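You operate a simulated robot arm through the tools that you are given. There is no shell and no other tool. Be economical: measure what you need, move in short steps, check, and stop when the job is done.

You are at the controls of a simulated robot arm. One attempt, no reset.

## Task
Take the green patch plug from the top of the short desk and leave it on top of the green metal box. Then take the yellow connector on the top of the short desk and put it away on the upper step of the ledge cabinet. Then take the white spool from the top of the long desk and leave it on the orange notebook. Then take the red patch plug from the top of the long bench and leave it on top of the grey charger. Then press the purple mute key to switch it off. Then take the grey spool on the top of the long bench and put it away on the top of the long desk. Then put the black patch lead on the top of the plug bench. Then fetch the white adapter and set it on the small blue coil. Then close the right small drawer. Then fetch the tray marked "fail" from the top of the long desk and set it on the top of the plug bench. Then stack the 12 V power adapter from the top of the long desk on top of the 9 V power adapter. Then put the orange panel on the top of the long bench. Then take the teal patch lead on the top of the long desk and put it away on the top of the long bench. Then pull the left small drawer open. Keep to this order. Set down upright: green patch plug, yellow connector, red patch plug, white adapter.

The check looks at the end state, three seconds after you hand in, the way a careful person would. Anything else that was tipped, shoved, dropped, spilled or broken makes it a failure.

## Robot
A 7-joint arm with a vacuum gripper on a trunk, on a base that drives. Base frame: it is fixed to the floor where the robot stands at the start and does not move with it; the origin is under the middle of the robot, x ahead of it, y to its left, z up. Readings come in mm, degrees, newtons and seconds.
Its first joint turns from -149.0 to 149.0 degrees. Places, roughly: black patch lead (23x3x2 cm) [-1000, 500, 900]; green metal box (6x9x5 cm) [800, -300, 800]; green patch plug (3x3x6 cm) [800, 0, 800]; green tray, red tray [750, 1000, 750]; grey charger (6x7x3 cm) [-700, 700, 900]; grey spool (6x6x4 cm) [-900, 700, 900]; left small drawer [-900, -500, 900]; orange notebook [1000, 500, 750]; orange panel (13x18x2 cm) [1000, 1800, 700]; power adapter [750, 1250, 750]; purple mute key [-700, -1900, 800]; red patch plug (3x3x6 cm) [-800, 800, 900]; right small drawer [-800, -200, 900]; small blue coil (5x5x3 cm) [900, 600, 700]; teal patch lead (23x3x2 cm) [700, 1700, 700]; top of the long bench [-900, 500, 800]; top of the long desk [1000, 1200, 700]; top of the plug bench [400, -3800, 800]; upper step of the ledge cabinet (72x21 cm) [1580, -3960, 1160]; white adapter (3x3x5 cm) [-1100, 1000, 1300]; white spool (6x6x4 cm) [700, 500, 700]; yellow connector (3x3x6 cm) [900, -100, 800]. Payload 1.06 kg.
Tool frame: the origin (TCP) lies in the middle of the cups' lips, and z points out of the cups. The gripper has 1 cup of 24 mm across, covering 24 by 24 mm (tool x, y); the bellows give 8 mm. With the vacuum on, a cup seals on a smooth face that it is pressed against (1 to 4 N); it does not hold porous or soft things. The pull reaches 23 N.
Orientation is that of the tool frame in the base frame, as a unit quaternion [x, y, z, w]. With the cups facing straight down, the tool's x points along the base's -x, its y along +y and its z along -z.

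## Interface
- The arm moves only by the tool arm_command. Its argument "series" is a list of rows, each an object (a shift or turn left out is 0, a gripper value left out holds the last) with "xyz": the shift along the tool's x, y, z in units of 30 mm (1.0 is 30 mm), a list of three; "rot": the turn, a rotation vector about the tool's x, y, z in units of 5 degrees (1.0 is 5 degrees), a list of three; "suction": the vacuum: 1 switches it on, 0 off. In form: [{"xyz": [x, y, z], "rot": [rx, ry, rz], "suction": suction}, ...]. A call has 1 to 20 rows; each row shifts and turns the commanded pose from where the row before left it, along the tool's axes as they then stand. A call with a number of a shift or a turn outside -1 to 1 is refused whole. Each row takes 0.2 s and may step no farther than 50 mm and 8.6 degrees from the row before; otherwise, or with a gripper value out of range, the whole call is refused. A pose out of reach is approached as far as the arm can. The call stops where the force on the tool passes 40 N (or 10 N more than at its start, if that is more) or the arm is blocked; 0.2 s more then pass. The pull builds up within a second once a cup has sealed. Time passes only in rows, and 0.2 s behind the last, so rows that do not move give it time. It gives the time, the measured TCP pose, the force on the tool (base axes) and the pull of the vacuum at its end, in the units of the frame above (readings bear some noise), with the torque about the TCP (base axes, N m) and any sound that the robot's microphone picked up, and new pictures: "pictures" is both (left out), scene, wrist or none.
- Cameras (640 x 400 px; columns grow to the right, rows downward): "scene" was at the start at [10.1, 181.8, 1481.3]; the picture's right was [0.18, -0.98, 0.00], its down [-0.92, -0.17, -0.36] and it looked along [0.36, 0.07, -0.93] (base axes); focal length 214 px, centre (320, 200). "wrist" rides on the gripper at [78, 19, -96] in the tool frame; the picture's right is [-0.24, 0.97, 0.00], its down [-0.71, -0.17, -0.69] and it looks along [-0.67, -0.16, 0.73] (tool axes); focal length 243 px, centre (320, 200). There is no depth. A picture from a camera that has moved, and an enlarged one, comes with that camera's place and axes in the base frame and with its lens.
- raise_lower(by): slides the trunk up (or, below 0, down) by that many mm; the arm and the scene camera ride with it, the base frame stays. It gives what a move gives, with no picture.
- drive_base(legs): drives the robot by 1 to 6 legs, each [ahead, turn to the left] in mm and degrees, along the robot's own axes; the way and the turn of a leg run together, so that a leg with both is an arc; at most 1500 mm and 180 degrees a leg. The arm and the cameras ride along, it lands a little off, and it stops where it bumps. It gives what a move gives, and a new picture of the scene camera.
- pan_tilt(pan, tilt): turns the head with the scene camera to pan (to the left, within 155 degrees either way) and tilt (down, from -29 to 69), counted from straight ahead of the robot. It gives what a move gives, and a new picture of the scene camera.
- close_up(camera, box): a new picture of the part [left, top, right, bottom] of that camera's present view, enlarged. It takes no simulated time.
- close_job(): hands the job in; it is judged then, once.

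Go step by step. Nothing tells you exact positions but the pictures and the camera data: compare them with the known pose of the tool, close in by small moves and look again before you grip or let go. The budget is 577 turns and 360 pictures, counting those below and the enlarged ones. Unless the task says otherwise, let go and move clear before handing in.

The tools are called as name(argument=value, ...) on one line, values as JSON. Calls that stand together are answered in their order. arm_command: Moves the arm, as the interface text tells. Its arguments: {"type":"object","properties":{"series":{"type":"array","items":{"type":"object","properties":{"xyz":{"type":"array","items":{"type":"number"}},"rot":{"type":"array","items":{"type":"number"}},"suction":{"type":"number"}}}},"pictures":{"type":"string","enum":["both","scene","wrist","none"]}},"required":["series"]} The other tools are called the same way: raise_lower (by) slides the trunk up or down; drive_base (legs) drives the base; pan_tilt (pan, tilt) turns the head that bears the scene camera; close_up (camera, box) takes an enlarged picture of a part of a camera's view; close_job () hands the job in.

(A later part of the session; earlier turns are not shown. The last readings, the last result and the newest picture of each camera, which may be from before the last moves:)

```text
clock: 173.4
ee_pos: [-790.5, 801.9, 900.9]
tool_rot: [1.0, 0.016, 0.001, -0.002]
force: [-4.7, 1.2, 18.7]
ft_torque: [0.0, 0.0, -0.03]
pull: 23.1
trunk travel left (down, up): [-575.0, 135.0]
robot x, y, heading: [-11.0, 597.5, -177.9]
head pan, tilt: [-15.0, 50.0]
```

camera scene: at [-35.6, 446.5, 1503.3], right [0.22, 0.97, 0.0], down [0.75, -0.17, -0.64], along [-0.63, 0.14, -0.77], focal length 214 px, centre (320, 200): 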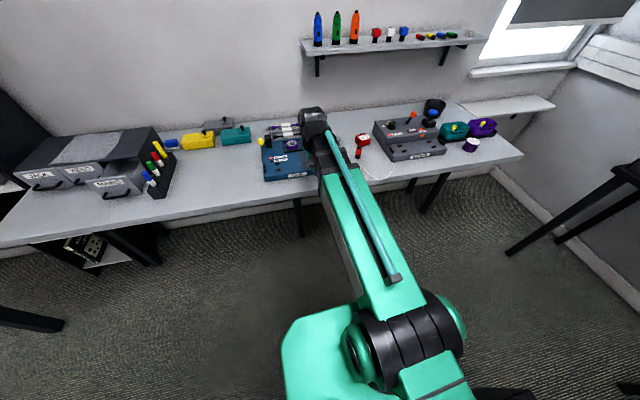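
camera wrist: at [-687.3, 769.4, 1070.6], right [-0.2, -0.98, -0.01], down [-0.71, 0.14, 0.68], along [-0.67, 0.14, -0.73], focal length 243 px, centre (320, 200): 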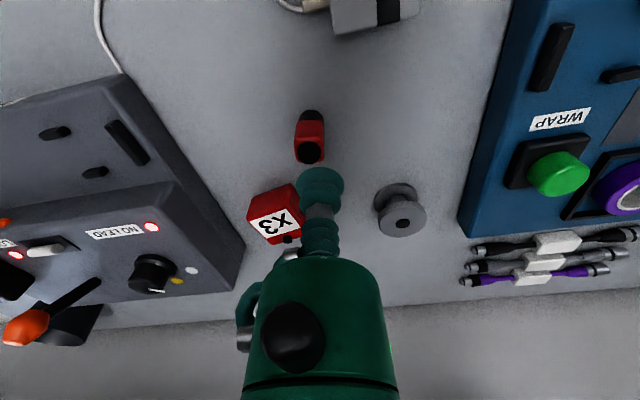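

Sealed. Lift and carry to the charger, at about (-672, 733).

arm_command(series=[{"xyz": [0, 0, -0.3]}, {"xyz": [0, 0, -0.8]}, {"xyz": [0, 0, -1]}, {"xyz": [0, 0, -1]}, {"xyz": [0.97, 0.55, 0]}, {"xyz": [0.97, 0.55, 0]}, {"xyz": [0.97, 0.55, 0]}, {"xyz": [0.8, 0.55, 0]}, {}], pictures="wrist")

close_up(camera="wrist", box=[200, 20, 440, 220])

```text
clock: 175.4
ee_pos: [-679.8, 737.0, 993.9]
tool_rot: [1.0, 0.017, 0.0, -0.002]
force: [-0.3, -0.3, -0.7]
ft_torque: [-0.03, -0.01, 0.0]
pull: 23.1
trunk travel left (down, up): [-575.0, 135.0]
robot x, y, heading: [-12.2, 597.9, -178.2]
head pan, tilt: [-15.0, 50.0]
camera wrist: at [-600.1, 717.8, 1087.7], right [-0.2, -0.98, -0.01], down [-0.71, 0.14, 0.68], along [-0.67, 0.14, -0.73], focal length 243 px, centre (320, 200)
```

wrist: 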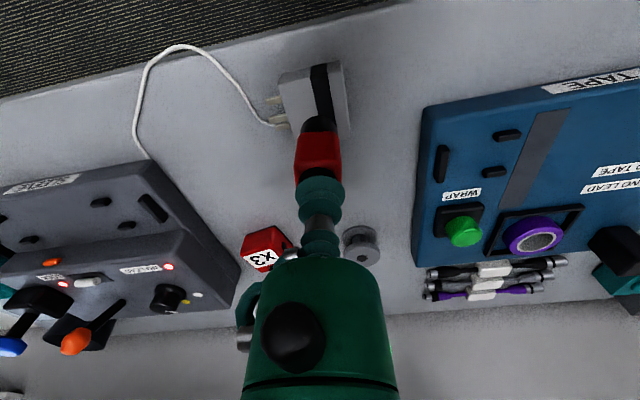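

```text
2.00 times, centred on (320, 120) of wrist
camera zoom: at [-600.1, 717.8, 1087.7], right [-0.2, -0.98, -0.01], down [-0.71, 0.14, 0.68], along [-0.67, 0.14, -0.73], focal length 485 px, centre (320, 360)
```

zoom: 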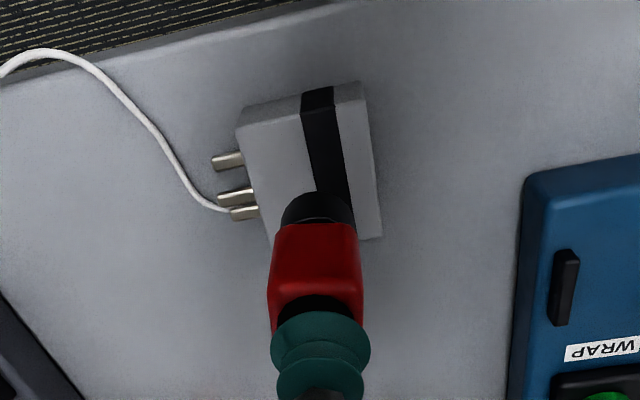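

The charger top centre comes out at (-688, 738). Small correction, then lower.

arm_command(series=[{"xyz": [-0.27, -0.03, 0]}, {"xyz": [0, 0, 0.8]}, {"xyz": [0, 0, 0.7]}, {}], pictures="none")

close_up(camera="wrist", box=[200, 20, 440, 220])

```text
clock: 176.4
ee_pos: [-685.0, 736.9, 947.0]
tool_rot: [1.0, 0.017, 0.001, -0.003]
force: [-0.2, -0.2, -1.6]
ft_torque: [0.0, -0.01, 0.0]
pull: 22.7
trunk travel left (down, up): [-575.0, 135.0]
robot x, y, heading: [-12.0, 598.4, -178.3]
head pan, tilt: [-15.0, 50.0]
```

```text
2.00 times, centred on (320, 120) of wrist
camera zoom: at [-606.3, 719.4, 1041.7], right [-0.2, -0.98, -0.01], down [-0.71, 0.14, 0.68], along [-0.67, 0.14, -0.73], focal length 485 px, centre (320, 360)
```

zoom: 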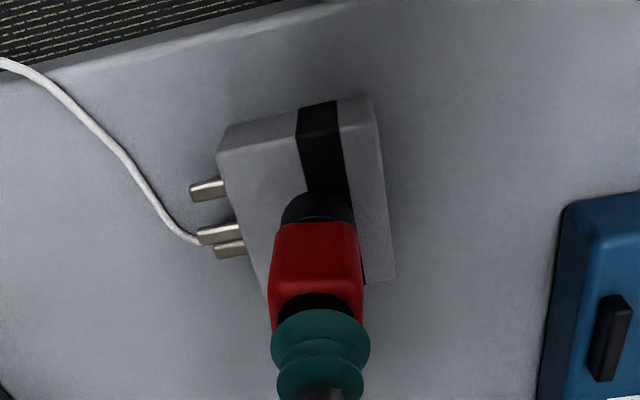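

arm_command(series=[{"xyz": [0, 0, 0.1]}, {"xyz": [0, 0, 0.1]}, {}], pictures="none")

```text
clock: 177.2
ee_pos: [-687.3, 737.8, 942.2]
tool_rot: [1.0, 0.017, 0.001, -0.003]
force: [-0.1, -0.5, -0.7]
ft_torque: [0.04, 0.01, 0.01]
pull: 22.9
trunk travel left (down, up): [-575.0, 135.0]
robot x, y, heading: [-15.2, 596.1, -177.9]
head pan, tilt: [-15.0, 50.0]
```

arm_command(series=[{"xyz": [0, 0, 0.1]}, {"xyz": [0, 0, 0.07]}, {}], pictures="none")

```text
clock: 178.0
ee_pos: [-685.8, 738.5, 937.2]
tool_rot: [1.0, 0.017, 0.0, -0.003]
force: [-0.5, -0.4, -0.6]
ft_torque: [0.01, 0.02, 0.0]
pull: 23.2
trunk travel left (down, up): [-575.0, 135.0]
robot x, y, heading: [-14.8, 600.4, -177.8]
head pan, tilt: [-15.0, 50.0]
```

arm_command(series=[{"xyz": [0, 0, 0.1]}, {"xyz": [0, 0, 0.07]}, {}], pictures="none")

close_up(camera="wrist", box=[200, 20, 440, 220])

```text
clock: 178.8
ee_pos: [-686.5, 739.6, 934.0]
tool_rot: [1.0, 0.016, 0.0, -0.002]
force: [-3.3, 1.3, 17.9]
ft_torque: [-0.01, -0.07, 0.02]
pull: 22.7
trunk travel left (down, up): [-575.0, 135.0]
robot x, y, heading: [-15.2, 599.0, -178.3]
head pan, tilt: [-15.0, 50.0]
```

```text
2.00 times, centred on (320, 120) of wrist
camera zoom: at [-607.6, 720.2, 1027.9], right [-0.2, -0.98, -0.01], down [-0.71, 0.14, 0.69], along [-0.67, 0.14, -0.73], focal length 485 px, centre (320, 360)
```

zoom: 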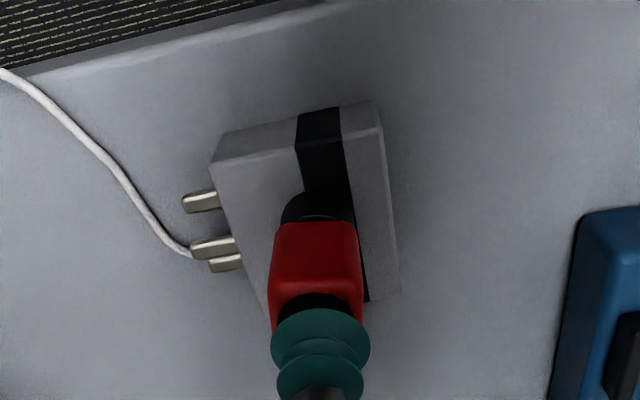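

Contact on the charger. Easing off and releasing.

arm_command(series=[{"xyz": [0, 0, -0.12]}, {"suction": 0}, {}, {}, {}, {"xyz": [0, 0, -0.1]}, {"xyz": [0, 0, -0.3]}, {"xyz": [0, 0, -1]}, {"xyz": [0, 0, -1]}, {}], pictures="wrist")

```text
clock: 181.0
ee_pos: [-687.0, 737.7, 1008.4]
tool_rot: [1.0, 0.016, 0.003, -0.003]
force: [0.2, -0.2, -0.3]
ft_torque: [0.0, 0.03, 0.01]
pull: 0.1
trunk travel left (down, up): [-575.0, 135.0]
robot x, y, heading: [-14.6, 595.5, -178.2]
head pan, tilt: [-15.0, 50.0]
camera wrist: at [-608.3, 720.1, 1102.5], right [-0.2, -0.98, -0.01], down [-0.72, 0.14, 0.68], along [-0.67, 0.14, -0.73], focal length 243 px, centre (320, 200)
```

wrist: 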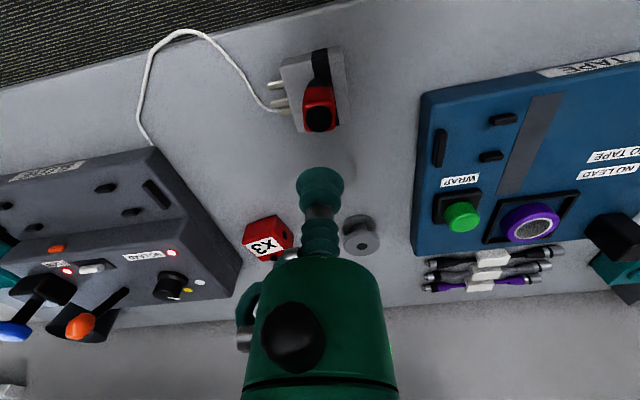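

The red plug stands on the charger. Next is the purple mute key on the mixer desk; I'll fold in and drive there.

arm_command(series=[{"xyz": [1, 0.8, 0]}, {"xyz": [1, 1, 0]}, {"xyz": [0.5, 1, 0]}, {"xyz": [0, 1, 0]}], pictures="none")

drive_base(legs=[[0, 88.5], [1250, 0], [1200, 0]])

pan_tilt(pan=-80, tilt=50)

```text
clock: 182.0
ee_pos: [-608.1, 626.3, 1008.6]
tool_rot: [1.0, 0.017, 0.001, -0.002]
force: [0.3, -0.2, -0.4]
ft_torque: [-0.02, 0.0, -0.01]
pull: 0.1
trunk travel left (down, up): [-575.0, 135.0]
robot x, y, heading: [-14.0, 594.2, -177.9]
head pan, tilt: [-15.0, 50.0]
```

```text
clock: 197.7
ee_pos: [-127.5, -2443.0, 1007.6]
tool_rot: [0.721, 0.693, -0.001, -0.002]
force: [-0.4, 0.1, -0.2]
ft_torque: [-0.04, -0.01, 0.02]
pull: 0.1
trunk travel left (down, up): [-575.0, 135.0]
robot x, y, heading: [-51.9, -1851.2, -92.2]
head pan, tilt: [-15.0, 50.0]
camera scene: at [95.3, -1883.8, 1503.3], right [-0.96, 0.29, 0.0], down [0.23, 0.73, -0.64], along [-0.19, -0.61, -0.77], focal length 214 px, centre (320, 200)
```

scene: 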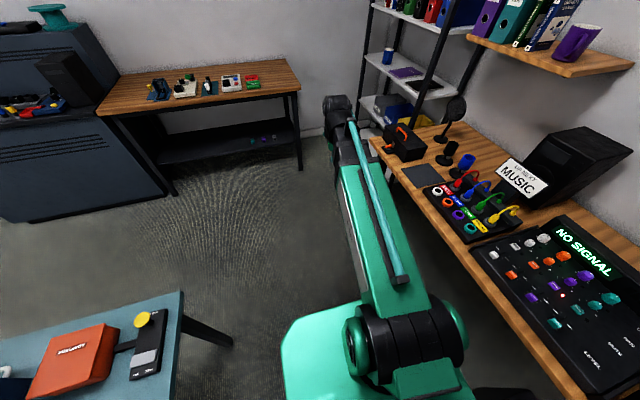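

```text
clock: 199.1
ee_pos: [-127.0, -2442.7, 1007.1]
tool_rot: [0.721, 0.693, -0.001, -0.002]
force: [0.4, 0.6, 0.0]
ft_torque: [-0.03, -0.04, 0.03]
pull: 0.0
trunk travel left (down, up): [-575.0, 135.0]
robot x, y, heading: [-55.0, -1851.2, -92.2]
head pan, tilt: [-80.0, 50.0]
camera scene: at [41.7, -1820.7, 1503.3], right [-0.14, 0.99, 0.0], down [0.76, 0.11, -0.64], along [-0.64, -0.09, -0.77], focal length 214 px, centre (320, 200)
```

scene: 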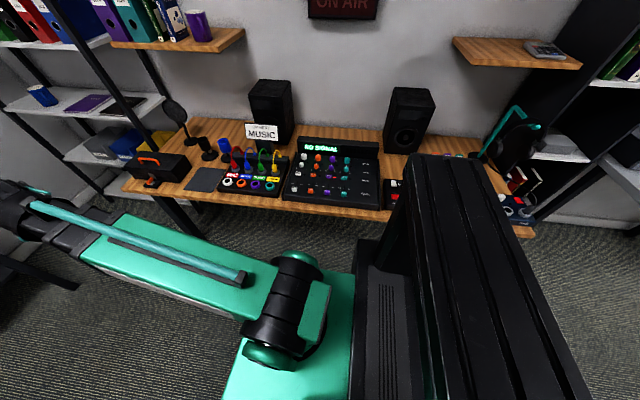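

close_up(camera="scene", box=[210, 130, 410, 220])

```text
3.20 times, centred on (310, 175) of scene
camera zoom: at [41.7, -1820.7, 1503.3], right [-0.14, 0.99, 0.0], down [0.76, 0.11, -0.64], along [-0.64, -0.09, -0.77], focal length 686 px, centre (352, 280)
```

zoom: 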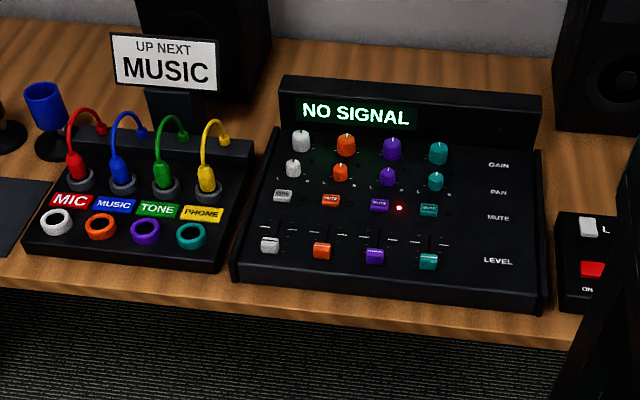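

The purple mute key is third in the MUTE row, with a red LED beside it, at about (-690, -1884). Turning to face the desk.

drive_base(legs=[[0, -88]])

arm_command(series=[{}], pictures="wrist")

```text
clock: 203.1
ee_pos: [-650.0, -1813.4, 1008.0]
tool_rot: [1.0, 0.011, 0.001, -0.002]
force: [0.0, -0.5, 0.9]
ft_torque: [-0.02, 0.01, 0.02]
pull: 0.1
trunk travel left (down, up): [-575.0, 135.0]
robot x, y, heading: [-53.5, -1850.4, -178.6]
head pan, tilt: [-80.0, 50.0]
camera scene: at [-19.6, -1942.1, 1503.3], right [0.98, 0.2, 0.0], down [0.15, -0.75, -0.64], along [-0.13, 0.63, -0.77], focal length 214 px, centre (320, 200)
```

scene: 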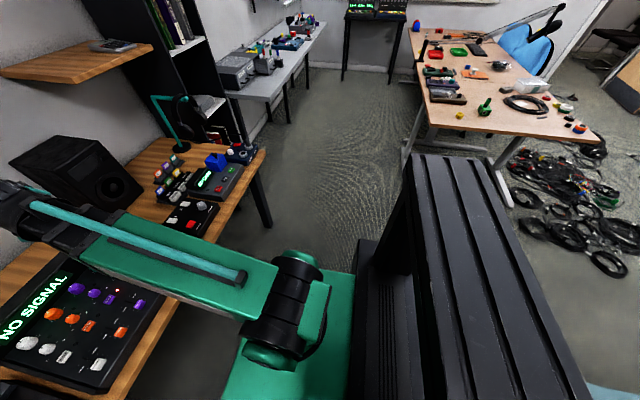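

```text
clock: 203.5
ee_pos: [-650.0, -1812.6, 1008.1]
tool_rot: [1.0, 0.01, 0.001, -0.002]
force: [1.1, -0.1, 0.5]
ft_torque: [-0.02, 0.01, -0.01]
pull: 0.1
trunk travel left (down, up): [-575.0, 135.0]
robot x, y, heading: [-55.4, -1849.2, -178.7]
head pan, tilt: [-80.0, 50.0]
camera wrist: at [-571.4, -1832.9, 1102.1], right [-0.21, -0.98, -0.01], down [-0.71, 0.15, 0.68], along [-0.67, 0.15, -0.73], focal length 243 px, centre (320, 200)
```

wrist: 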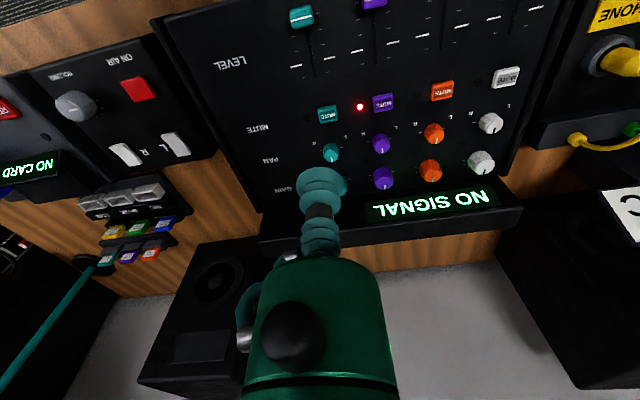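

arm_command(series=[{"xyz": [-0.65, 0.78, 1]}, {"xyz": [-0.65, 0.78, 1]}, {"xyz": [-0.65, 0.78, 1]}, {"xyz": [0, 0, 0.8]}, {}], pictures="wrist")

close_up(camera="wrist", box=[220, 40, 440, 240])

```text
clock: 204.7
ee_pos: [-710.5, -1885.2, 892.1]
tool_rot: [1.0, 0.011, 0.001, -0.002]
force: [0.6, 0.4, -0.4]
ft_torque: [0.02, 0.02, -0.02]
pull: 0.0
trunk travel left (down, up): [-575.0, 135.0]
robot x, y, heading: [-55.5, -1846.3, -178.6]
head pan, tilt: [-80.0, 50.0]
camera wrist: at [-630.6, -1903.6, 986.8], right [-0.21, -0.98, -0.01], down [-0.71, 0.15, 0.68], along [-0.67, 0.15, -0.73], focal length 243 px, centre (320, 200)
```

wrist: 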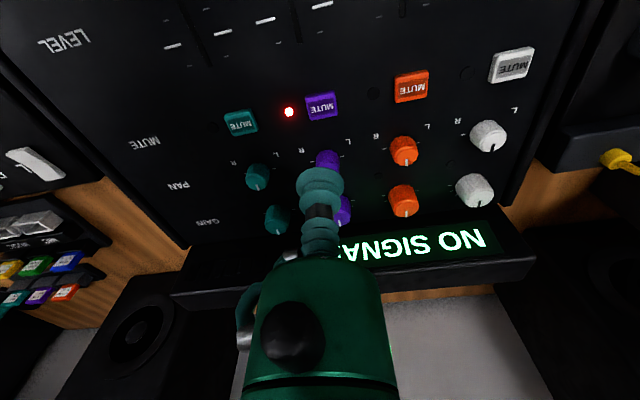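

```text
2.00 times, centred on (330, 140) of wrist
camera zoom: at [-630.6, -1903.6, 986.8], right [-0.21, -0.98, -0.01], down [-0.71, 0.15, 0.68], along [-0.67, 0.15, -0.73], focal length 485 px, centre (300, 320)
```

zoom: 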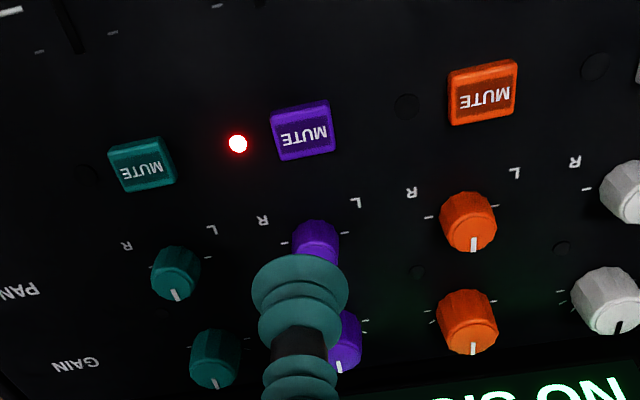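

The key centre is at (-713, -1886), z≈777. I'll descend and press gently.

arm_command(series=[{"xyz": [-0.1, 0.03, 1]}, {"xyz": [0, 0, 1]}, {"xyz": [0, 0, 1]}, {"xyz": [0, 0, 0.4]}, {}], pictures="none")

close_up(camera="wrist", box=[220, 40, 440, 240])

```text
clock: 205.9
ee_pos: [-708.8, -1885.8, 789.6]
tool_rot: [1.0, 0.011, 0.001, -0.002]
force: [-0.4, -0.4, 0.3]
ft_torque: [0.0, 0.02, 0.02]
pull: 0.2
trunk travel left (down, up): [-575.0, 135.0]
robot x, y, heading: [-54.7, -1849.9, -178.8]
head pan, tilt: [-80.0, 50.0]
```

```text
2.00 times, centred on (330, 140) of wrist
camera zoom: at [-630.7, -1904.6, 884.8], right [-0.21, -0.98, -0.01], down [-0.71, 0.15, 0.68], along [-0.67, 0.15, -0.73], focal length 485 px, centre (300, 320)
```

zoom: 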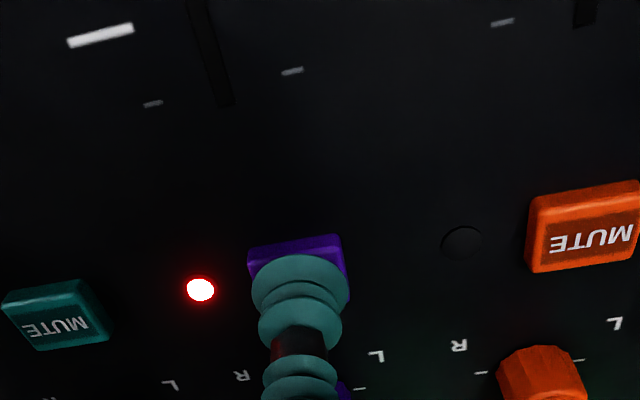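

arm_command(series=[{"xyz": [0, 0, 0.2]}, {"xyz": [0, 0, 0.1]}, {"xyz": [0, 0, 0.1]}, {}], pictures="none")

```text
clock: 206.9
ee_pos: [-710.1, -1884.6, 780.0]
tool_rot: [1.0, 0.011, 0.001, -0.003]
force: [0.6, -0.9, 1.5]
ft_torque: [0.03, 0.01, -0.01]
pull: 0.0
trunk travel left (down, up): [-575.0, 135.0]
robot x, y, heading: [-52.3, -1848.1, -178.5]
head pan, tilt: [-80.0, 50.0]
heard: click
```

I heard a click. I'll rise and check the LED.

arm_command(series=[{"xyz": [0, 0, -0.5]}, {"xyz": [0, 0, -1]}, {"xyz": [0, 0, -1]}, {"xyz": [0, 0, -1]}, {}], pictures="wrist")

```text
clock: 208.1
ee_pos: [-707.4, -1885.1, 884.8]
tool_rot: [1.0, 0.012, 0.001, -0.002]
force: [-0.2, 0.2, 0.1]
ft_torque: [-0.01, 0.02, -0.01]
pull: 0.1
trunk travel left (down, up): [-575.0, 135.0]
robot x, y, heading: [-51.9, -1852.1, -178.6]
head pan, tilt: [-80.0, 50.0]
camera wrist: at [-628.9, -1904.7, 979.0], right [-0.21, -0.98, -0.01], down [-0.71, 0.15, 0.68], along [-0.67, 0.15, -0.73], focal length 243 px, centre (320, 200)
```

wrist: 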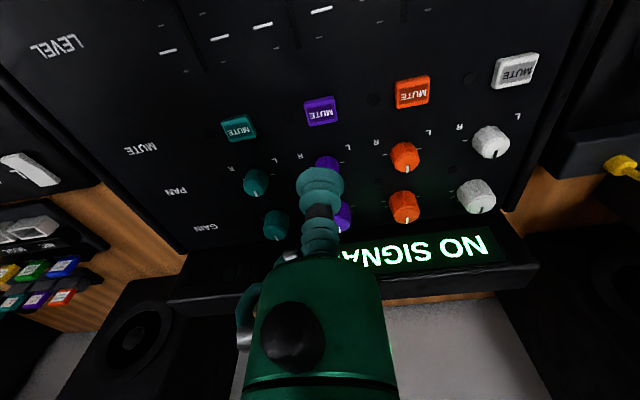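

The LED is off, so the mute key is done. Now back to the long bench for the grey spool.

arm_command(series=[{"xyz": [1, 0, -1]}, {"xyz": [1, 0, -1]}, {"xyz": [1, 0, -1]}, {"xyz": [0.5, -0.5, -0.8]}], pictures="none")

drive_base(legs=[[0, -93], [1250, 0], [1200, 0], [0, 92]])

arm_command(series=[{}], pictures="wrist")

```text
clock: 209.1
ee_pos: [-604.3, -1870.8, 999.6]
tool_rot: [1.0, 0.011, 0.0, -0.002]
force: [0.7, -0.6, 0.2]
ft_torque: [-0.04, 0.02, 0.04]
pull: 0.0
trunk travel left (down, up): [-575.0, 135.0]
robot x, y, heading: [-56.2, -1850.1, -178.6]
head pan, tilt: [-80.0, 50.0]
```

```text
clock: 229.0
ee_pos: [-602.8, 562.9, 1000.1]
tool_rot: [0.999, 0.033, 0.001, -0.003]
force: [-0.1, 0.1, -0.3]
ft_torque: [-0.02, 0.0, 0.0]
pull: 0.1
trunk travel left (down, up): [-575.0, 135.0]
robot x, y, heading: [-51.8, 607.3, -176.1]
head pan, tilt: [-80.0, 50.0]
camera scene: at [-14.6, 516.6, 1503.3], right [0.97, 0.24, 0.0], down [0.18, -0.74, -0.64], along [-0.15, 0.62, -0.77], focal length 214 px, centre (320, 200)
```

scene: 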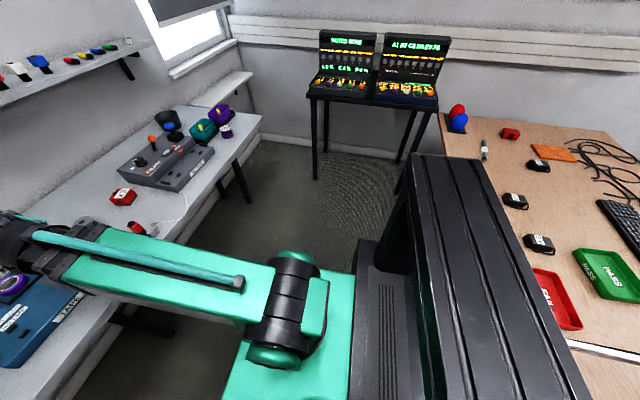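

```text
clock: 229.4
ee_pos: [-601.7, 563.0, 1001.1]
tool_rot: [0.999, 0.032, 0.001, -0.003]
force: [-1.2, -0.7, -0.2]
ft_torque: [-0.02, -0.01, -0.02]
pull: 0.0
trunk travel left (down, up): [-575.0, 135.0]
robot x, y, heading: [-50.4, 612.5, -176.0]
head pan, tilt: [-80.0, 50.0]
camera wrist: at [-522.6, 547.2, 1093.5], right [-0.17, -0.99, -0.01], down [-0.72, 0.12, 0.68], along [-0.67, 0.12, -0.73], focal length 243 px, centre (320, 200)
```

wrist: 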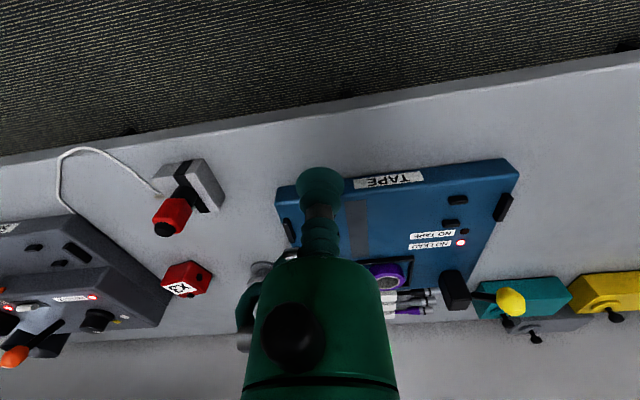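

Grey spool at about (-900, 720). Moving above it.

arm_command(series=[{"xyz": [-0.96, -0.587, 0]}, {"xyz": [-0.96, -0.587, 0]}, {"xyz": [-0.96, -0.587, 0]}, {"xyz": [-0.96, -0.587, 0]}, {"xyz": [-0.96, -0.587, 0]}, {"xyz": [-0.96, -0.587, 0]}, {"xyz": [-0.96, -0.587, 0]}, {"xyz": [-0.96, -0.587, 0]}, {"xyz": [-0.96, -0.587, 0]}, {"xyz": [-0.96, -0.587, 0]}, {"xyz": [0, 0, 0.9]}, {}], pictures="wrist")

close_up(camera="wrist", box=[220, 40, 440, 240])

```text
clock: 232.0
ee_pos: [-903.4, 717.6, 970.4]
tool_rot: [0.999, 0.033, 0.001, -0.003]
force: [0.1, -0.3, 0.5]
ft_torque: [-0.04, 0.03, -0.02]
pull: 0.0
trunk travel left (down, up): [-575.0, 135.0]
robot x, y, heading: [-53.6, 605.5, -176.2]
head pan, tilt: [-80.0, 50.0]
camera wrist: at [-822.3, 703.0, 1065.5], right [-0.17, -0.99, -0.01], down [-0.72, 0.12, 0.68], along [-0.67, 0.12, -0.73], focal length 243 px, centre (320, 200)
```

wrist: 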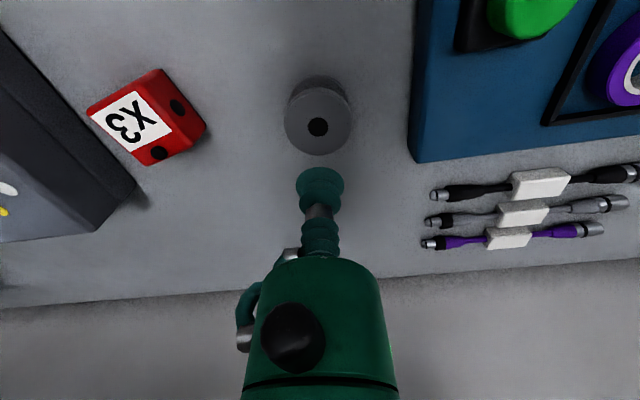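

```text
2.00 times, centred on (330, 140) of wrist
camera zoom: at [-822.3, 703.0, 1065.5], right [-0.17, -0.99, -0.01], down [-0.72, 0.12, 0.68], along [-0.67, 0.12, -0.73], focal length 485 px, centre (300, 320)
```

zoom: 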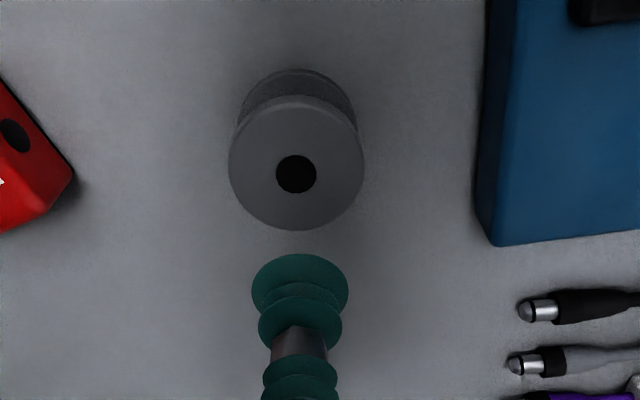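

arm_command(series=[{"xyz": [-0.15, -0.1, 1], "suction": 1}, {"xyz": [0, 0, 1]}, {"xyz": [0, 0, 0.5]}, {"xyz": [0, 0, 0.1]}, {"xyz": [0, 0, 0.07]}, {}, {}, {}], pictures="none")

```text
clock: 233.8
ee_pos: [-906.7, 722.4, 893.1]
tool_rot: [0.999, 0.032, 0.001, -0.003]
force: [-0.2, -0.1, 0.5]
ft_torque: [-0.04, -0.01, 0.01]
pull: 23.3
trunk travel left (down, up): [-575.0, 135.0]
robot x, y, heading: [-55.2, 609.5, -176.2]
head pan, tilt: [-80.0, 50.0]
```

Sealed on the grey spool. Lift, fold in and drive back to the long desk.

arm_command(series=[{"xyz": [0, 0, -0.5]}, {"xyz": [0, 0, -1]}, {"xyz": [0, 0, -1]}, {"xyz": [0, 0, -1]}, {"xyz": [0, 0, -0.8]}, {"xyz": [0.96, 0.5, 0]}, {"xyz": [0.96, 0.5, 0]}, {"xyz": [0.96, 0.5, 0]}, {"xyz": [0.96, 0.5, 0]}, {"xyz": [0.96, 0.5, 0]}, {"xyz": [0.96, 0.5, 0]}, {"xyz": [0.96, 0.5, 0]}, {"xyz": [0.96, 0.5, 0]}], pictures="none")

drive_base(legs=[[0, 87], [560, 0], [0, 89], [130, 0]])

pan_tilt(pan=20, tilt=50)

```text
clock: 236.6
ee_pos: [-668.5, 616.2, 1022.7]
tool_rot: [0.999, 0.032, 0.001, -0.003]
force: [-0.2, 0.0, -0.7]
ft_torque: [-0.01, 0.02, 0.02]
pull: 22.5
trunk travel left (down, up): [-575.0, 135.0]
robot x, y, heading: [-52.2, 608.7, -176.3]
head pan, tilt: [-80.0, 50.0]
```

```text
clock: 248.2
ee_pos: [698.5, -7.1, 1021.6]
tool_rot: [0.007, 1.0, -0.003, -0.002]
force: [0.3, -0.7, -0.3]
ft_torque: [-0.03, -0.01, -0.01]
pull: 22.9
trunk travel left (down, up): [-575.0, 135.0]
robot x, y, heading: [86.9, 48.0, -1.0]
head pan, tilt: [-80.0, 50.0]
camera scene: at [56.6, 145.0, 1503.3], right [-0.99, -0.16, 0.0], down [-0.13, 0.76, -0.64], along [0.1, -0.63, -0.77], focal length 214 px, centre (320, 200)
```

scene: 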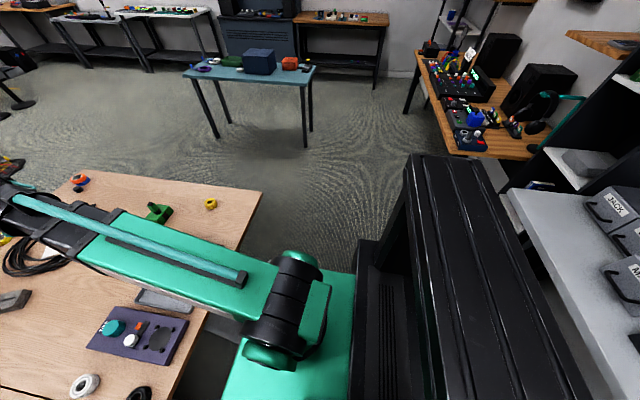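

```text
clock: 249.9
ee_pos: [698.2, -8.4, 1022.0]
tool_rot: [0.007, 1.0, -0.002, -0.002]
force: [0.0, 0.3, -0.2]
ft_torque: [0.03, 0.0, 0.0]
pull: 22.8
trunk travel left (down, up): [-575.0, 135.0]
robot x, y, heading: [86.8, 51.7, -0.6]
head pan, tilt: [20.0, 50.0]
camera scene: at [115.9, 246.6, 1503.3], right [0.33, -0.94, 0.0], down [-0.72, -0.25, -0.64], along [0.61, 0.21, -0.77], focal length 214 px, centre (320, 200)
```

scene: 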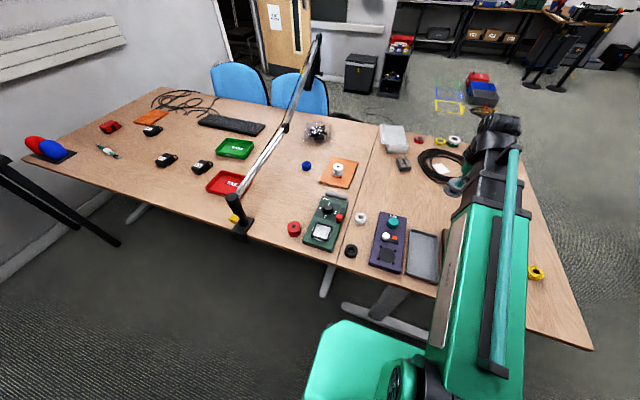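

Heading to the free spot next to the red spool, around (740, 525).

arm_command(series=[{"xyz": [-0.067, 0.989, 0.1]}, {"xyz": [-0.067, 0.989, 0.1]}, {"xyz": [-0.067, 0.989, 0.1]}, {"xyz": [-0.067, 0.989, 0.1]}, {"xyz": [-0.067, 0.989, 0.1]}, {"xyz": [-0.067, 0.989, 0.1]}, {"xyz": [-0.067, 0.989, 0.1]}, {"xyz": [-0.067, 0.989, 0.1]}, {"xyz": [-0.067, 0.989, 0.1]}, {"xyz": [-0.067, 0.989, 0.1]}, {"xyz": [-0.067, 0.989, 0.1]}, {"xyz": [-0.067, 0.989, 0.1]}, {"xyz": [-0.067, 0.989, 0.1]}, {"xyz": [-0.067, 0.989, 0.1]}, {"xyz": [-0.067, 0.989, 0.5]}, {"xyz": [-0.067, 0.989, 0.5]}, {"xyz": [-0.067, 0.989, 0.8]}, {"xyz": [-0.067, 0.989, 0.8]}, {}], pictures="wrist")

```text
clock: 253.9
ee_pos: [740.4, 525.2, 899.5]
tool_rot: [0.006, 1.0, -0.003, -0.001]
force: [0.1, 0.2, -0.7]
ft_torque: [0.03, 0.0, 0.0]
pull: 23.2
trunk travel left (down, up): [-575.0, 135.0]
robot x, y, heading: [87.0, 50.4, -0.5]
head pan, tilt: [20.0, 50.0]
camera wrist: at [664.1, 544.3, 993.9], right [0.25, 0.97, -0.01], down [0.71, -0.18, 0.68], along [0.66, -0.17, -0.73], focal length 243 px, centre (320, 200)
```

wrist: 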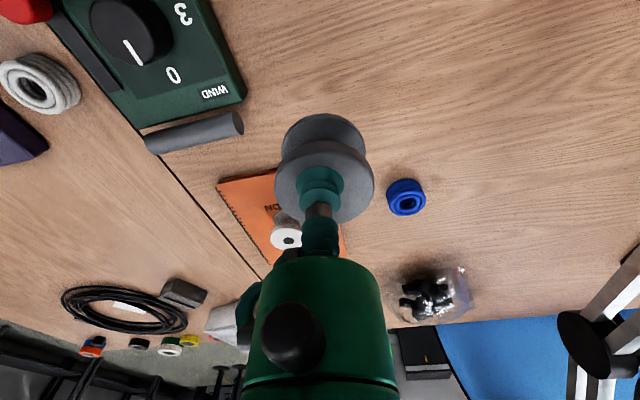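

Clear below. Lowering.

arm_command(series=[{"xyz": [0, 0, 1]}, {"xyz": [0, 0, 1]}, {"xyz": [0, 0, 1]}, {"xyz": [0, 0, 0.5]}, {"xyz": [0, 0, 0.2]}, {}], pictures="none")

```text
clock: 255.3
ee_pos: [741.0, 524.6, 789.2]
tool_rot: [0.007, 1.0, -0.002, -0.001]
force: [0.2, 0.3, -0.4]
ft_torque: [0.0, -0.03, -0.01]
pull: 23.3
trunk travel left (down, up): [-575.0, 135.0]
robot x, y, heading: [87.4, 46.4, -0.5]
head pan, tilt: [20.0, 50.0]
```

arm_command(series=[{"xyz": [0, 0, 0.15]}, {"xyz": [0, 0, 0.1]}, {"xyz": [0, 0, 0.1]}, {}], pictures="none")

```text
clock: 256.3
ee_pos: [741.0, 525.0, 778.1]
tool_rot: [0.007, 1.0, -0.003, -0.001]
force: [-0.3, 0.7, 0.2]
ft_torque: [-0.01, 0.05, -0.02]
pull: 23.4
trunk travel left (down, up): [-575.0, 135.0]
robot x, y, heading: [87.2, 51.9, -0.7]
head pan, tilt: [20.0, 50.0]
```

arm_command(series=[{"xyz": [0, 0, 0.07]}, {"xyz": [0, 0, 0.07]}, {}], pictures="none")

```text
clock: 257.1
ee_pos: [741.9, 523.9, 773.9]
tool_rot: [0.007, 1.0, -0.003, 0.0]
force: [-0.3, 0.6, 0.2]
ft_torque: [0.04, 0.02, 0.03]
pull: 23.2
trunk travel left (down, up): [-575.0, 135.0]
robot x, y, heading: [89.1, 49.4, -0.5]
head pan, tilt: [20.0, 50.0]
```

arm_command(series=[{"xyz": [0, 0, 0.07]}, {"xyz": [0, 0, 0.05]}, {}], pictures="none")

```text
clock: 257.9
ee_pos: [741.7, 524.1, 770.5]
tool_rot: [0.007, 1.0, -0.003, -0.001]
force: [-0.2, -1.2, 0.2]
ft_torque: [0.01, -0.01, -0.01]
pull: 22.9
trunk travel left (down, up): [-575.0, 135.0]
robot x, y, heading: [85.9, 52.4, -0.7]
head pan, tilt: [20.0, 50.0]
```

arm_command(series=[{"xyz": [0, 0, 0.07]}, {}], pictures="wrist")

```text
clock: 258.5
ee_pos: [741.5, 525.0, 770.1]
tool_rot: [0.007, 1.0, -0.001, 0.0]
force: [0.9, 0.8, 11.5]
ft_torque: [0.04, -0.03, -0.03]
pull: 22.7
trunk travel left (down, up): [-575.0, 135.0]
robot x, y, heading: [92.1, 52.9, -0.5]
head pan, tilt: [20.0, 50.0]
camera wrist: at [663.7, 543.1, 863.3], right [0.25, 0.97, 0.0], down [0.71, -0.18, 0.69], along [0.66, -0.17, -0.73], focal length 243 px, centre (320, 200)
```

wrist: 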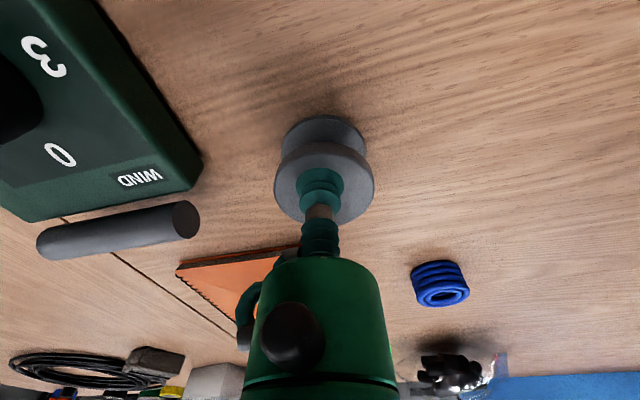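

Contact. Releasing the grey spool and withdrawing.

arm_command(series=[{"xyz": [0, 0, -0.05], "suction": 0}, {}, {}, {}, {"xyz": [0, 0, -0.1]}, {"xyz": [0, 0, -0.3]}, {"xyz": [0, 0, -1]}, {"xyz": [0, 0, -1]}, {"xyz": [0, 0, -1]}, {"xyz": [0, 0, -1]}, {"xyz": [0, -0.5, -1]}, {"xyz": [0, -1, -1]}], pictures="wrist")

```text
clock: 261.1
ee_pos: [740.2, 480.0, 960.5]
tool_rot: [0.008, 1.0, -0.003, -0.001]
force: [0.4, 0.0, -0.7]
ft_torque: [0.02, 0.0, 0.0]
pull: 0.0
trunk travel left (down, up): [-575.0, 135.0]
robot x, y, heading: [85.4, 49.7, -0.7]
head pan, tilt: [20.0, 50.0]
camera wrist: at [662.7, 498.4, 1054.8], right [0.25, 0.97, -0.01], down [0.71, -0.18, 0.68], along [0.66, -0.17, -0.73], focal length 243 px, centre (320, 200)
```

wrist: 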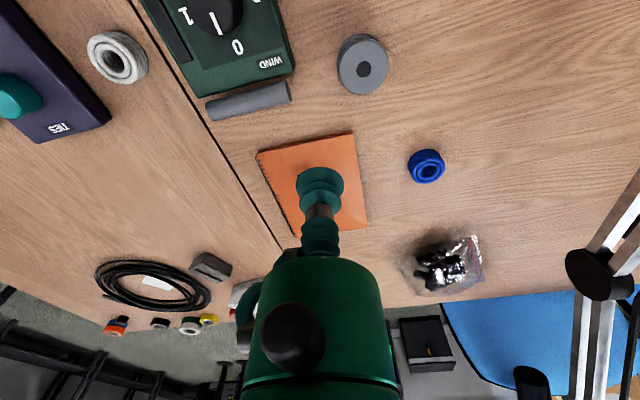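

The grey spool is on the long desk. Next I fold up and drive to the bench for the black patch lead.

arm_command(series=[{"xyz": [0.12, -1, -0.1]}, {"xyz": [0.12, -1, -0.1]}, {"xyz": [0.12, -1, -0.1]}, {"xyz": [0.12, -1, -0.1]}, {"xyz": [0.12, -1, -0.1]}, {"xyz": [0.12, -1, -0.1]}, {"xyz": [0.12, -1, -0.1]}, {"xyz": [0.12, -1, -0.1]}, {"xyz": [0.12, -1, -0.1]}, {"xyz": [0.12, -1, -0.1]}, {"xyz": [0.12, -1, -0.1]}, {"xyz": [0.12, -1, -0.1]}, {"xyz": [0.12, -1, -0.1]}], pictures="none")

drive_base(legs=[[-120, 0], [0, 91], [450, 0], [0, 90], [90, 0]])

arm_command(series=[{}], pictures="wrist")

```text
clock: 263.9
ee_pos: [689.6, 91.3, 1001.7]
tool_rot: [0.007, 1.0, -0.003, -0.001]
force: [-0.2, 0.0, 0.0]
ft_torque: [-0.03, 0.05, 0.0]
pull: 0.1
trunk travel left (down, up): [-575.0, 135.0]
robot x, y, heading: [87.8, 46.9, -0.8]
head pan, tilt: [20.0, 50.0]
```

```text
clock: 275.9
ee_pos: [-728.2, 450.0, 1002.9]
tool_rot: [1.0, 0.0, 0.002, -0.003]
force: [0.7, 0.3, 0.3]
ft_torque: [0.0, -0.04, -0.01]
pull: 0.0
trunk travel left (down, up): [-575.0, 135.0]
robot x, y, heading: [-124.9, 497.5, -179.8]
head pan, tilt: [20.0, 50.0]
camera scene: at [-153.0, 303.8, 1503.3], right [-0.34, 0.94, 0.0], down [0.72, 0.26, -0.64], along [-0.6, -0.22, -0.77], focal length 214 px, centre (320, 200)
```

scene: 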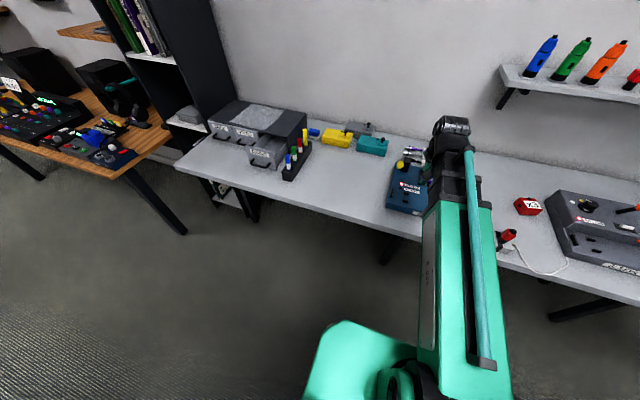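

```text
clock: 276.3
ee_pos: [-728.2, 450.3, 1003.6]
tool_rot: [1.0, 0.0, 0.001, -0.002]
force: [1.0, -0.7, 0.6]
ft_torque: [0.01, 0.03, 0.04]
pull: 0.1
trunk travel left (down, up): [-575.0, 135.0]
robot x, y, heading: [-123.6, 503.5, -179.8]
head pan, tilt: [20.0, 50.0]
camera wrist: at [-650.3, 428.4, 1096.7], right [-0.24, -0.97, -0.01], down [-0.71, 0.17, 0.68], along [-0.66, 0.17, -0.73], focal length 243 px, centre (320, 200)
```

wrist: 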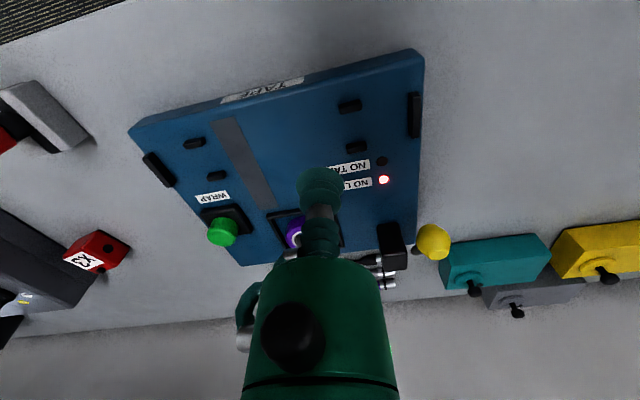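

arm_command(series=[{"xyz": [-0.93, -0.18, 0]}, {"xyz": [-0.93, -0.18, 0]}, {"xyz": [-0.93, -0.18, 0]}, {"xyz": [-0.93, -0.18, 0]}, {"xyz": [-0.93, -0.18, 0]}, {"xyz": [-0.93, -0.18, 0]}, {"xyz": [-0.93, -0.18, 0]}, {"xyz": [-0.93, -0.18, 0]}, {"xyz": [-0.93, -0.18, 0]}, {"xyz": [-0.93, -0.18, 0]}, {}], pictures="wrist")

close_up(camera="wrist", box=[200, 40, 440, 240])

```text
clock: 278.7
ee_pos: [-1007.1, 504.1, 1002.5]
tool_rot: [1.0, 0.0, 0.001, -0.001]
force: [-0.1, -0.1, -0.2]
ft_torque: [0.02, 0.06, 0.02]
pull: 0.1
trunk travel left (down, up): [-575.0, 135.0]
robot x, y, heading: [-127.1, 501.7, -179.9]
head pan, tilt: [20.0, 50.0]
camera wrist: at [-928.8, 483.0, 1097.3], right [-0.24, -0.97, -0.01], down [-0.71, 0.17, 0.68], along [-0.66, 0.16, -0.73], focal length 243 px, centre (320, 200)
```

wrist: 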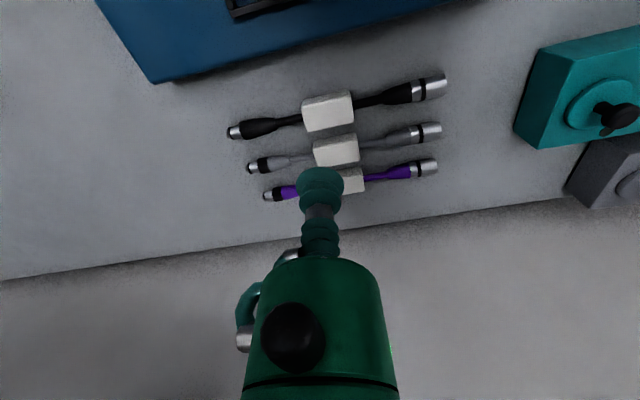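

```text
2.00 times, centred on (320, 140) of wrist
camera zoom: at [-928.8, 483.0, 1097.3], right [-0.24, -0.97, -0.01], down [-0.71, 0.17, 0.68], along [-0.66, 0.16, -0.73], focal length 485 px, centre (320, 320)
```

zoom: 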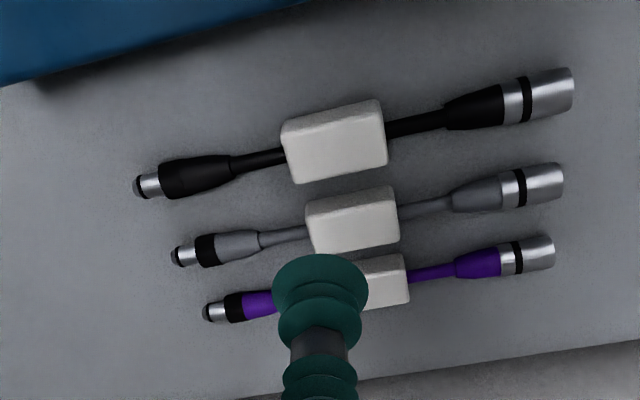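

arm_command(series=[{"xyz": [-0.3, 0.15, 1]}, {"xyz": [-0.27, 0, 1]}, {"xyz": [0, 0, 1]}, {}], pictures="none")

close_up(camera="wrist", box=[200, 40, 440, 240])

```text
clock: 279.7
ee_pos: [-1025.4, 498.3, 911.8]
tool_rot: [1.0, 0.0, 0.001, -0.003]
force: [-0.3, -0.5, 0.7]
ft_torque: [0.0, 0.01, 0.0]
pull: 0.1
trunk travel left (down, up): [-575.0, 135.0]
robot x, y, heading: [-125.6, 499.4, -179.9]
head pan, tilt: [20.0, 50.0]
```

```text
2.00 times, centred on (320, 140) of wrist
camera zoom: at [-947.3, 477.6, 1005.4], right [-0.24, -0.97, -0.01], down [-0.71, 0.17, 0.68], along [-0.66, 0.17, -0.73], focal length 485 px, centre (320, 320)
```

zoom: 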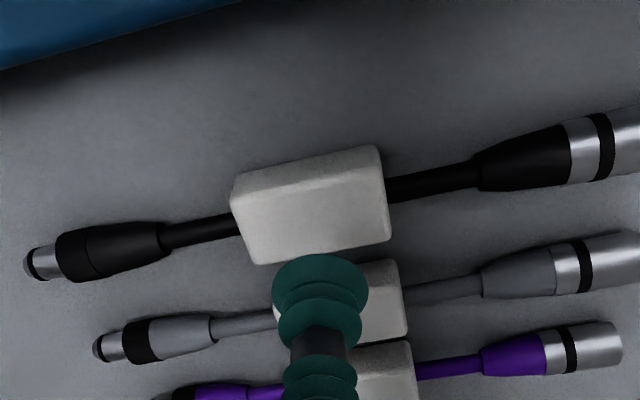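

arm_command(series=[{"xyz": [-0.05, -0.05, 0.9], "suction": 1}, {"xyz": [0, 0, 0.2]}, {"xyz": [0, 0, 0.1]}, {"xyz": [0, 0, 0.07]}, {}, {}, {}], pictures="none")

```text
clock: 281.3
ee_pos: [-1026.7, 502.0, 874.0]
tool_rot: [1.0, 0.0, 0.0, -0.002]
force: [-0.3, -0.1, -1.0]
ft_torque: [0.04, -0.01, 0.0]
pull: 0.2
trunk travel left (down, up): [-575.0, 135.0]
robot x, y, heading: [-129.7, 496.2, -179.9]
head pan, tilt: [20.0, 50.0]
```

arm_command(series=[{"xyz": [0, 0, 0.07]}, {"xyz": [0, 0, 0.07]}, {"xyz": [0, 0, 0.07]}, {}, {}, {}], pictures="none")

```text
clock: 282.7
ee_pos: [-1026.7, 501.4, 869.1]
tool_rot: [1.0, 0.0, 0.001, -0.003]
force: [-4.1, -1.2, 11.0]
ft_torque: [-0.05, 0.07, -0.03]
pull: 22.7
trunk travel left (down, up): [-575.0, 135.0]
robot x, y, heading: [-126.1, 498.3, -179.8]
head pan, tilt: [20.0, 50.0]
```

Sealed. I'll lift the lead, fold in and drive to the plug bench.

arm_command(series=[{"xyz": [0, 0, -0.3]}, {"xyz": [0, 0, -0.8]}, {"xyz": [0, 0, -1]}, {"xyz": [0, 0, -1]}, {"xyz": [0, 0, -1]}, {"xyz": [0, 0, -1]}, {"xyz": [1, 0, 0]}, {"xyz": [1, 0, 0]}, {"xyz": [1, 0, 0]}, {"xyz": [1, 0, 0]}, {"xyz": [1, 0, 0]}, {"xyz": [1, 0, 0]}, {"xyz": [1, 0, 0]}, {"xyz": [1, 0, 0]}, {"xyz": [1, 0, 0]}, {"xyz": [0.5, 0, 0]}], pictures="wrist")

drive_base(legs=[[0, 92.5], [1500, 0], [1500, 0], [300, 0]])

```text
clock: 286.1
ee_pos: [-742.4, 499.9, 1021.6]
tool_rot: [1.0, 0.0, 0.001, -0.003]
force: [-0.3, -0.9, -1.2]
ft_torque: [0.03, -0.03, 0.0]
pull: 22.9
trunk travel left (down, up): [-575.0, 135.0]
robot x, y, heading: [-121.6, 498.5, -179.9]
head pan, tilt: [20.0, 50.0]
camera wrist: at [-663.6, 478.2, 1115.4], right [-0.24, -0.97, -0.01], down [-0.71, 0.17, 0.68], along [-0.66, 0.17, -0.73], focal length 243 px, centre (320, 200)
```

wrist: 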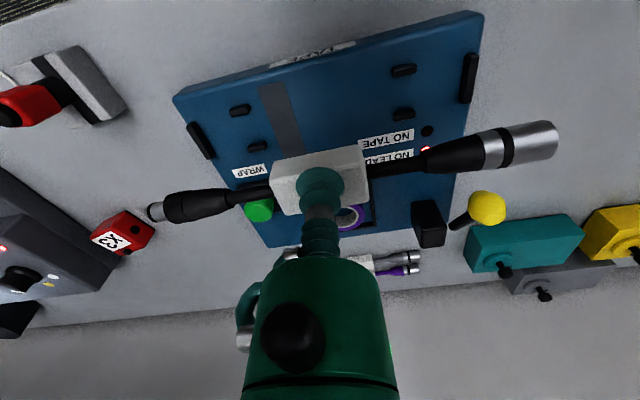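

```text
clock: 305.9
ee_pos: [-99.0, -3397.9, 1020.0]
tool_rot: [0.701, 0.713, -0.002, -0.003]
force: [0.3, 0.1, -0.1]
ft_torque: [0.0, 0.01, 0.03]
pull: 0.0
trunk travel left (down, up): [-575.0, 135.0]
robot x, y, heading: [-108.0, -2782.1, -88.6]
head pan, tilt: [20.0, 50.0]
camera scene: at [86.6, -2802.2, 1503.3], right [-0.93, -0.36, 0.0], down [-0.28, 0.71, -0.64], along [0.23, -0.6, -0.77], focal length 214 px, centre (320, 200)
```

scene: 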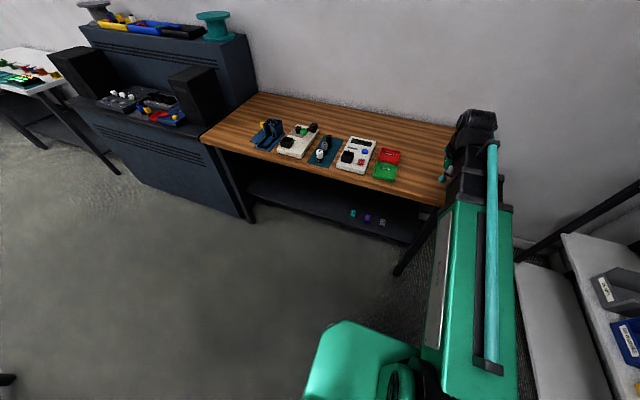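

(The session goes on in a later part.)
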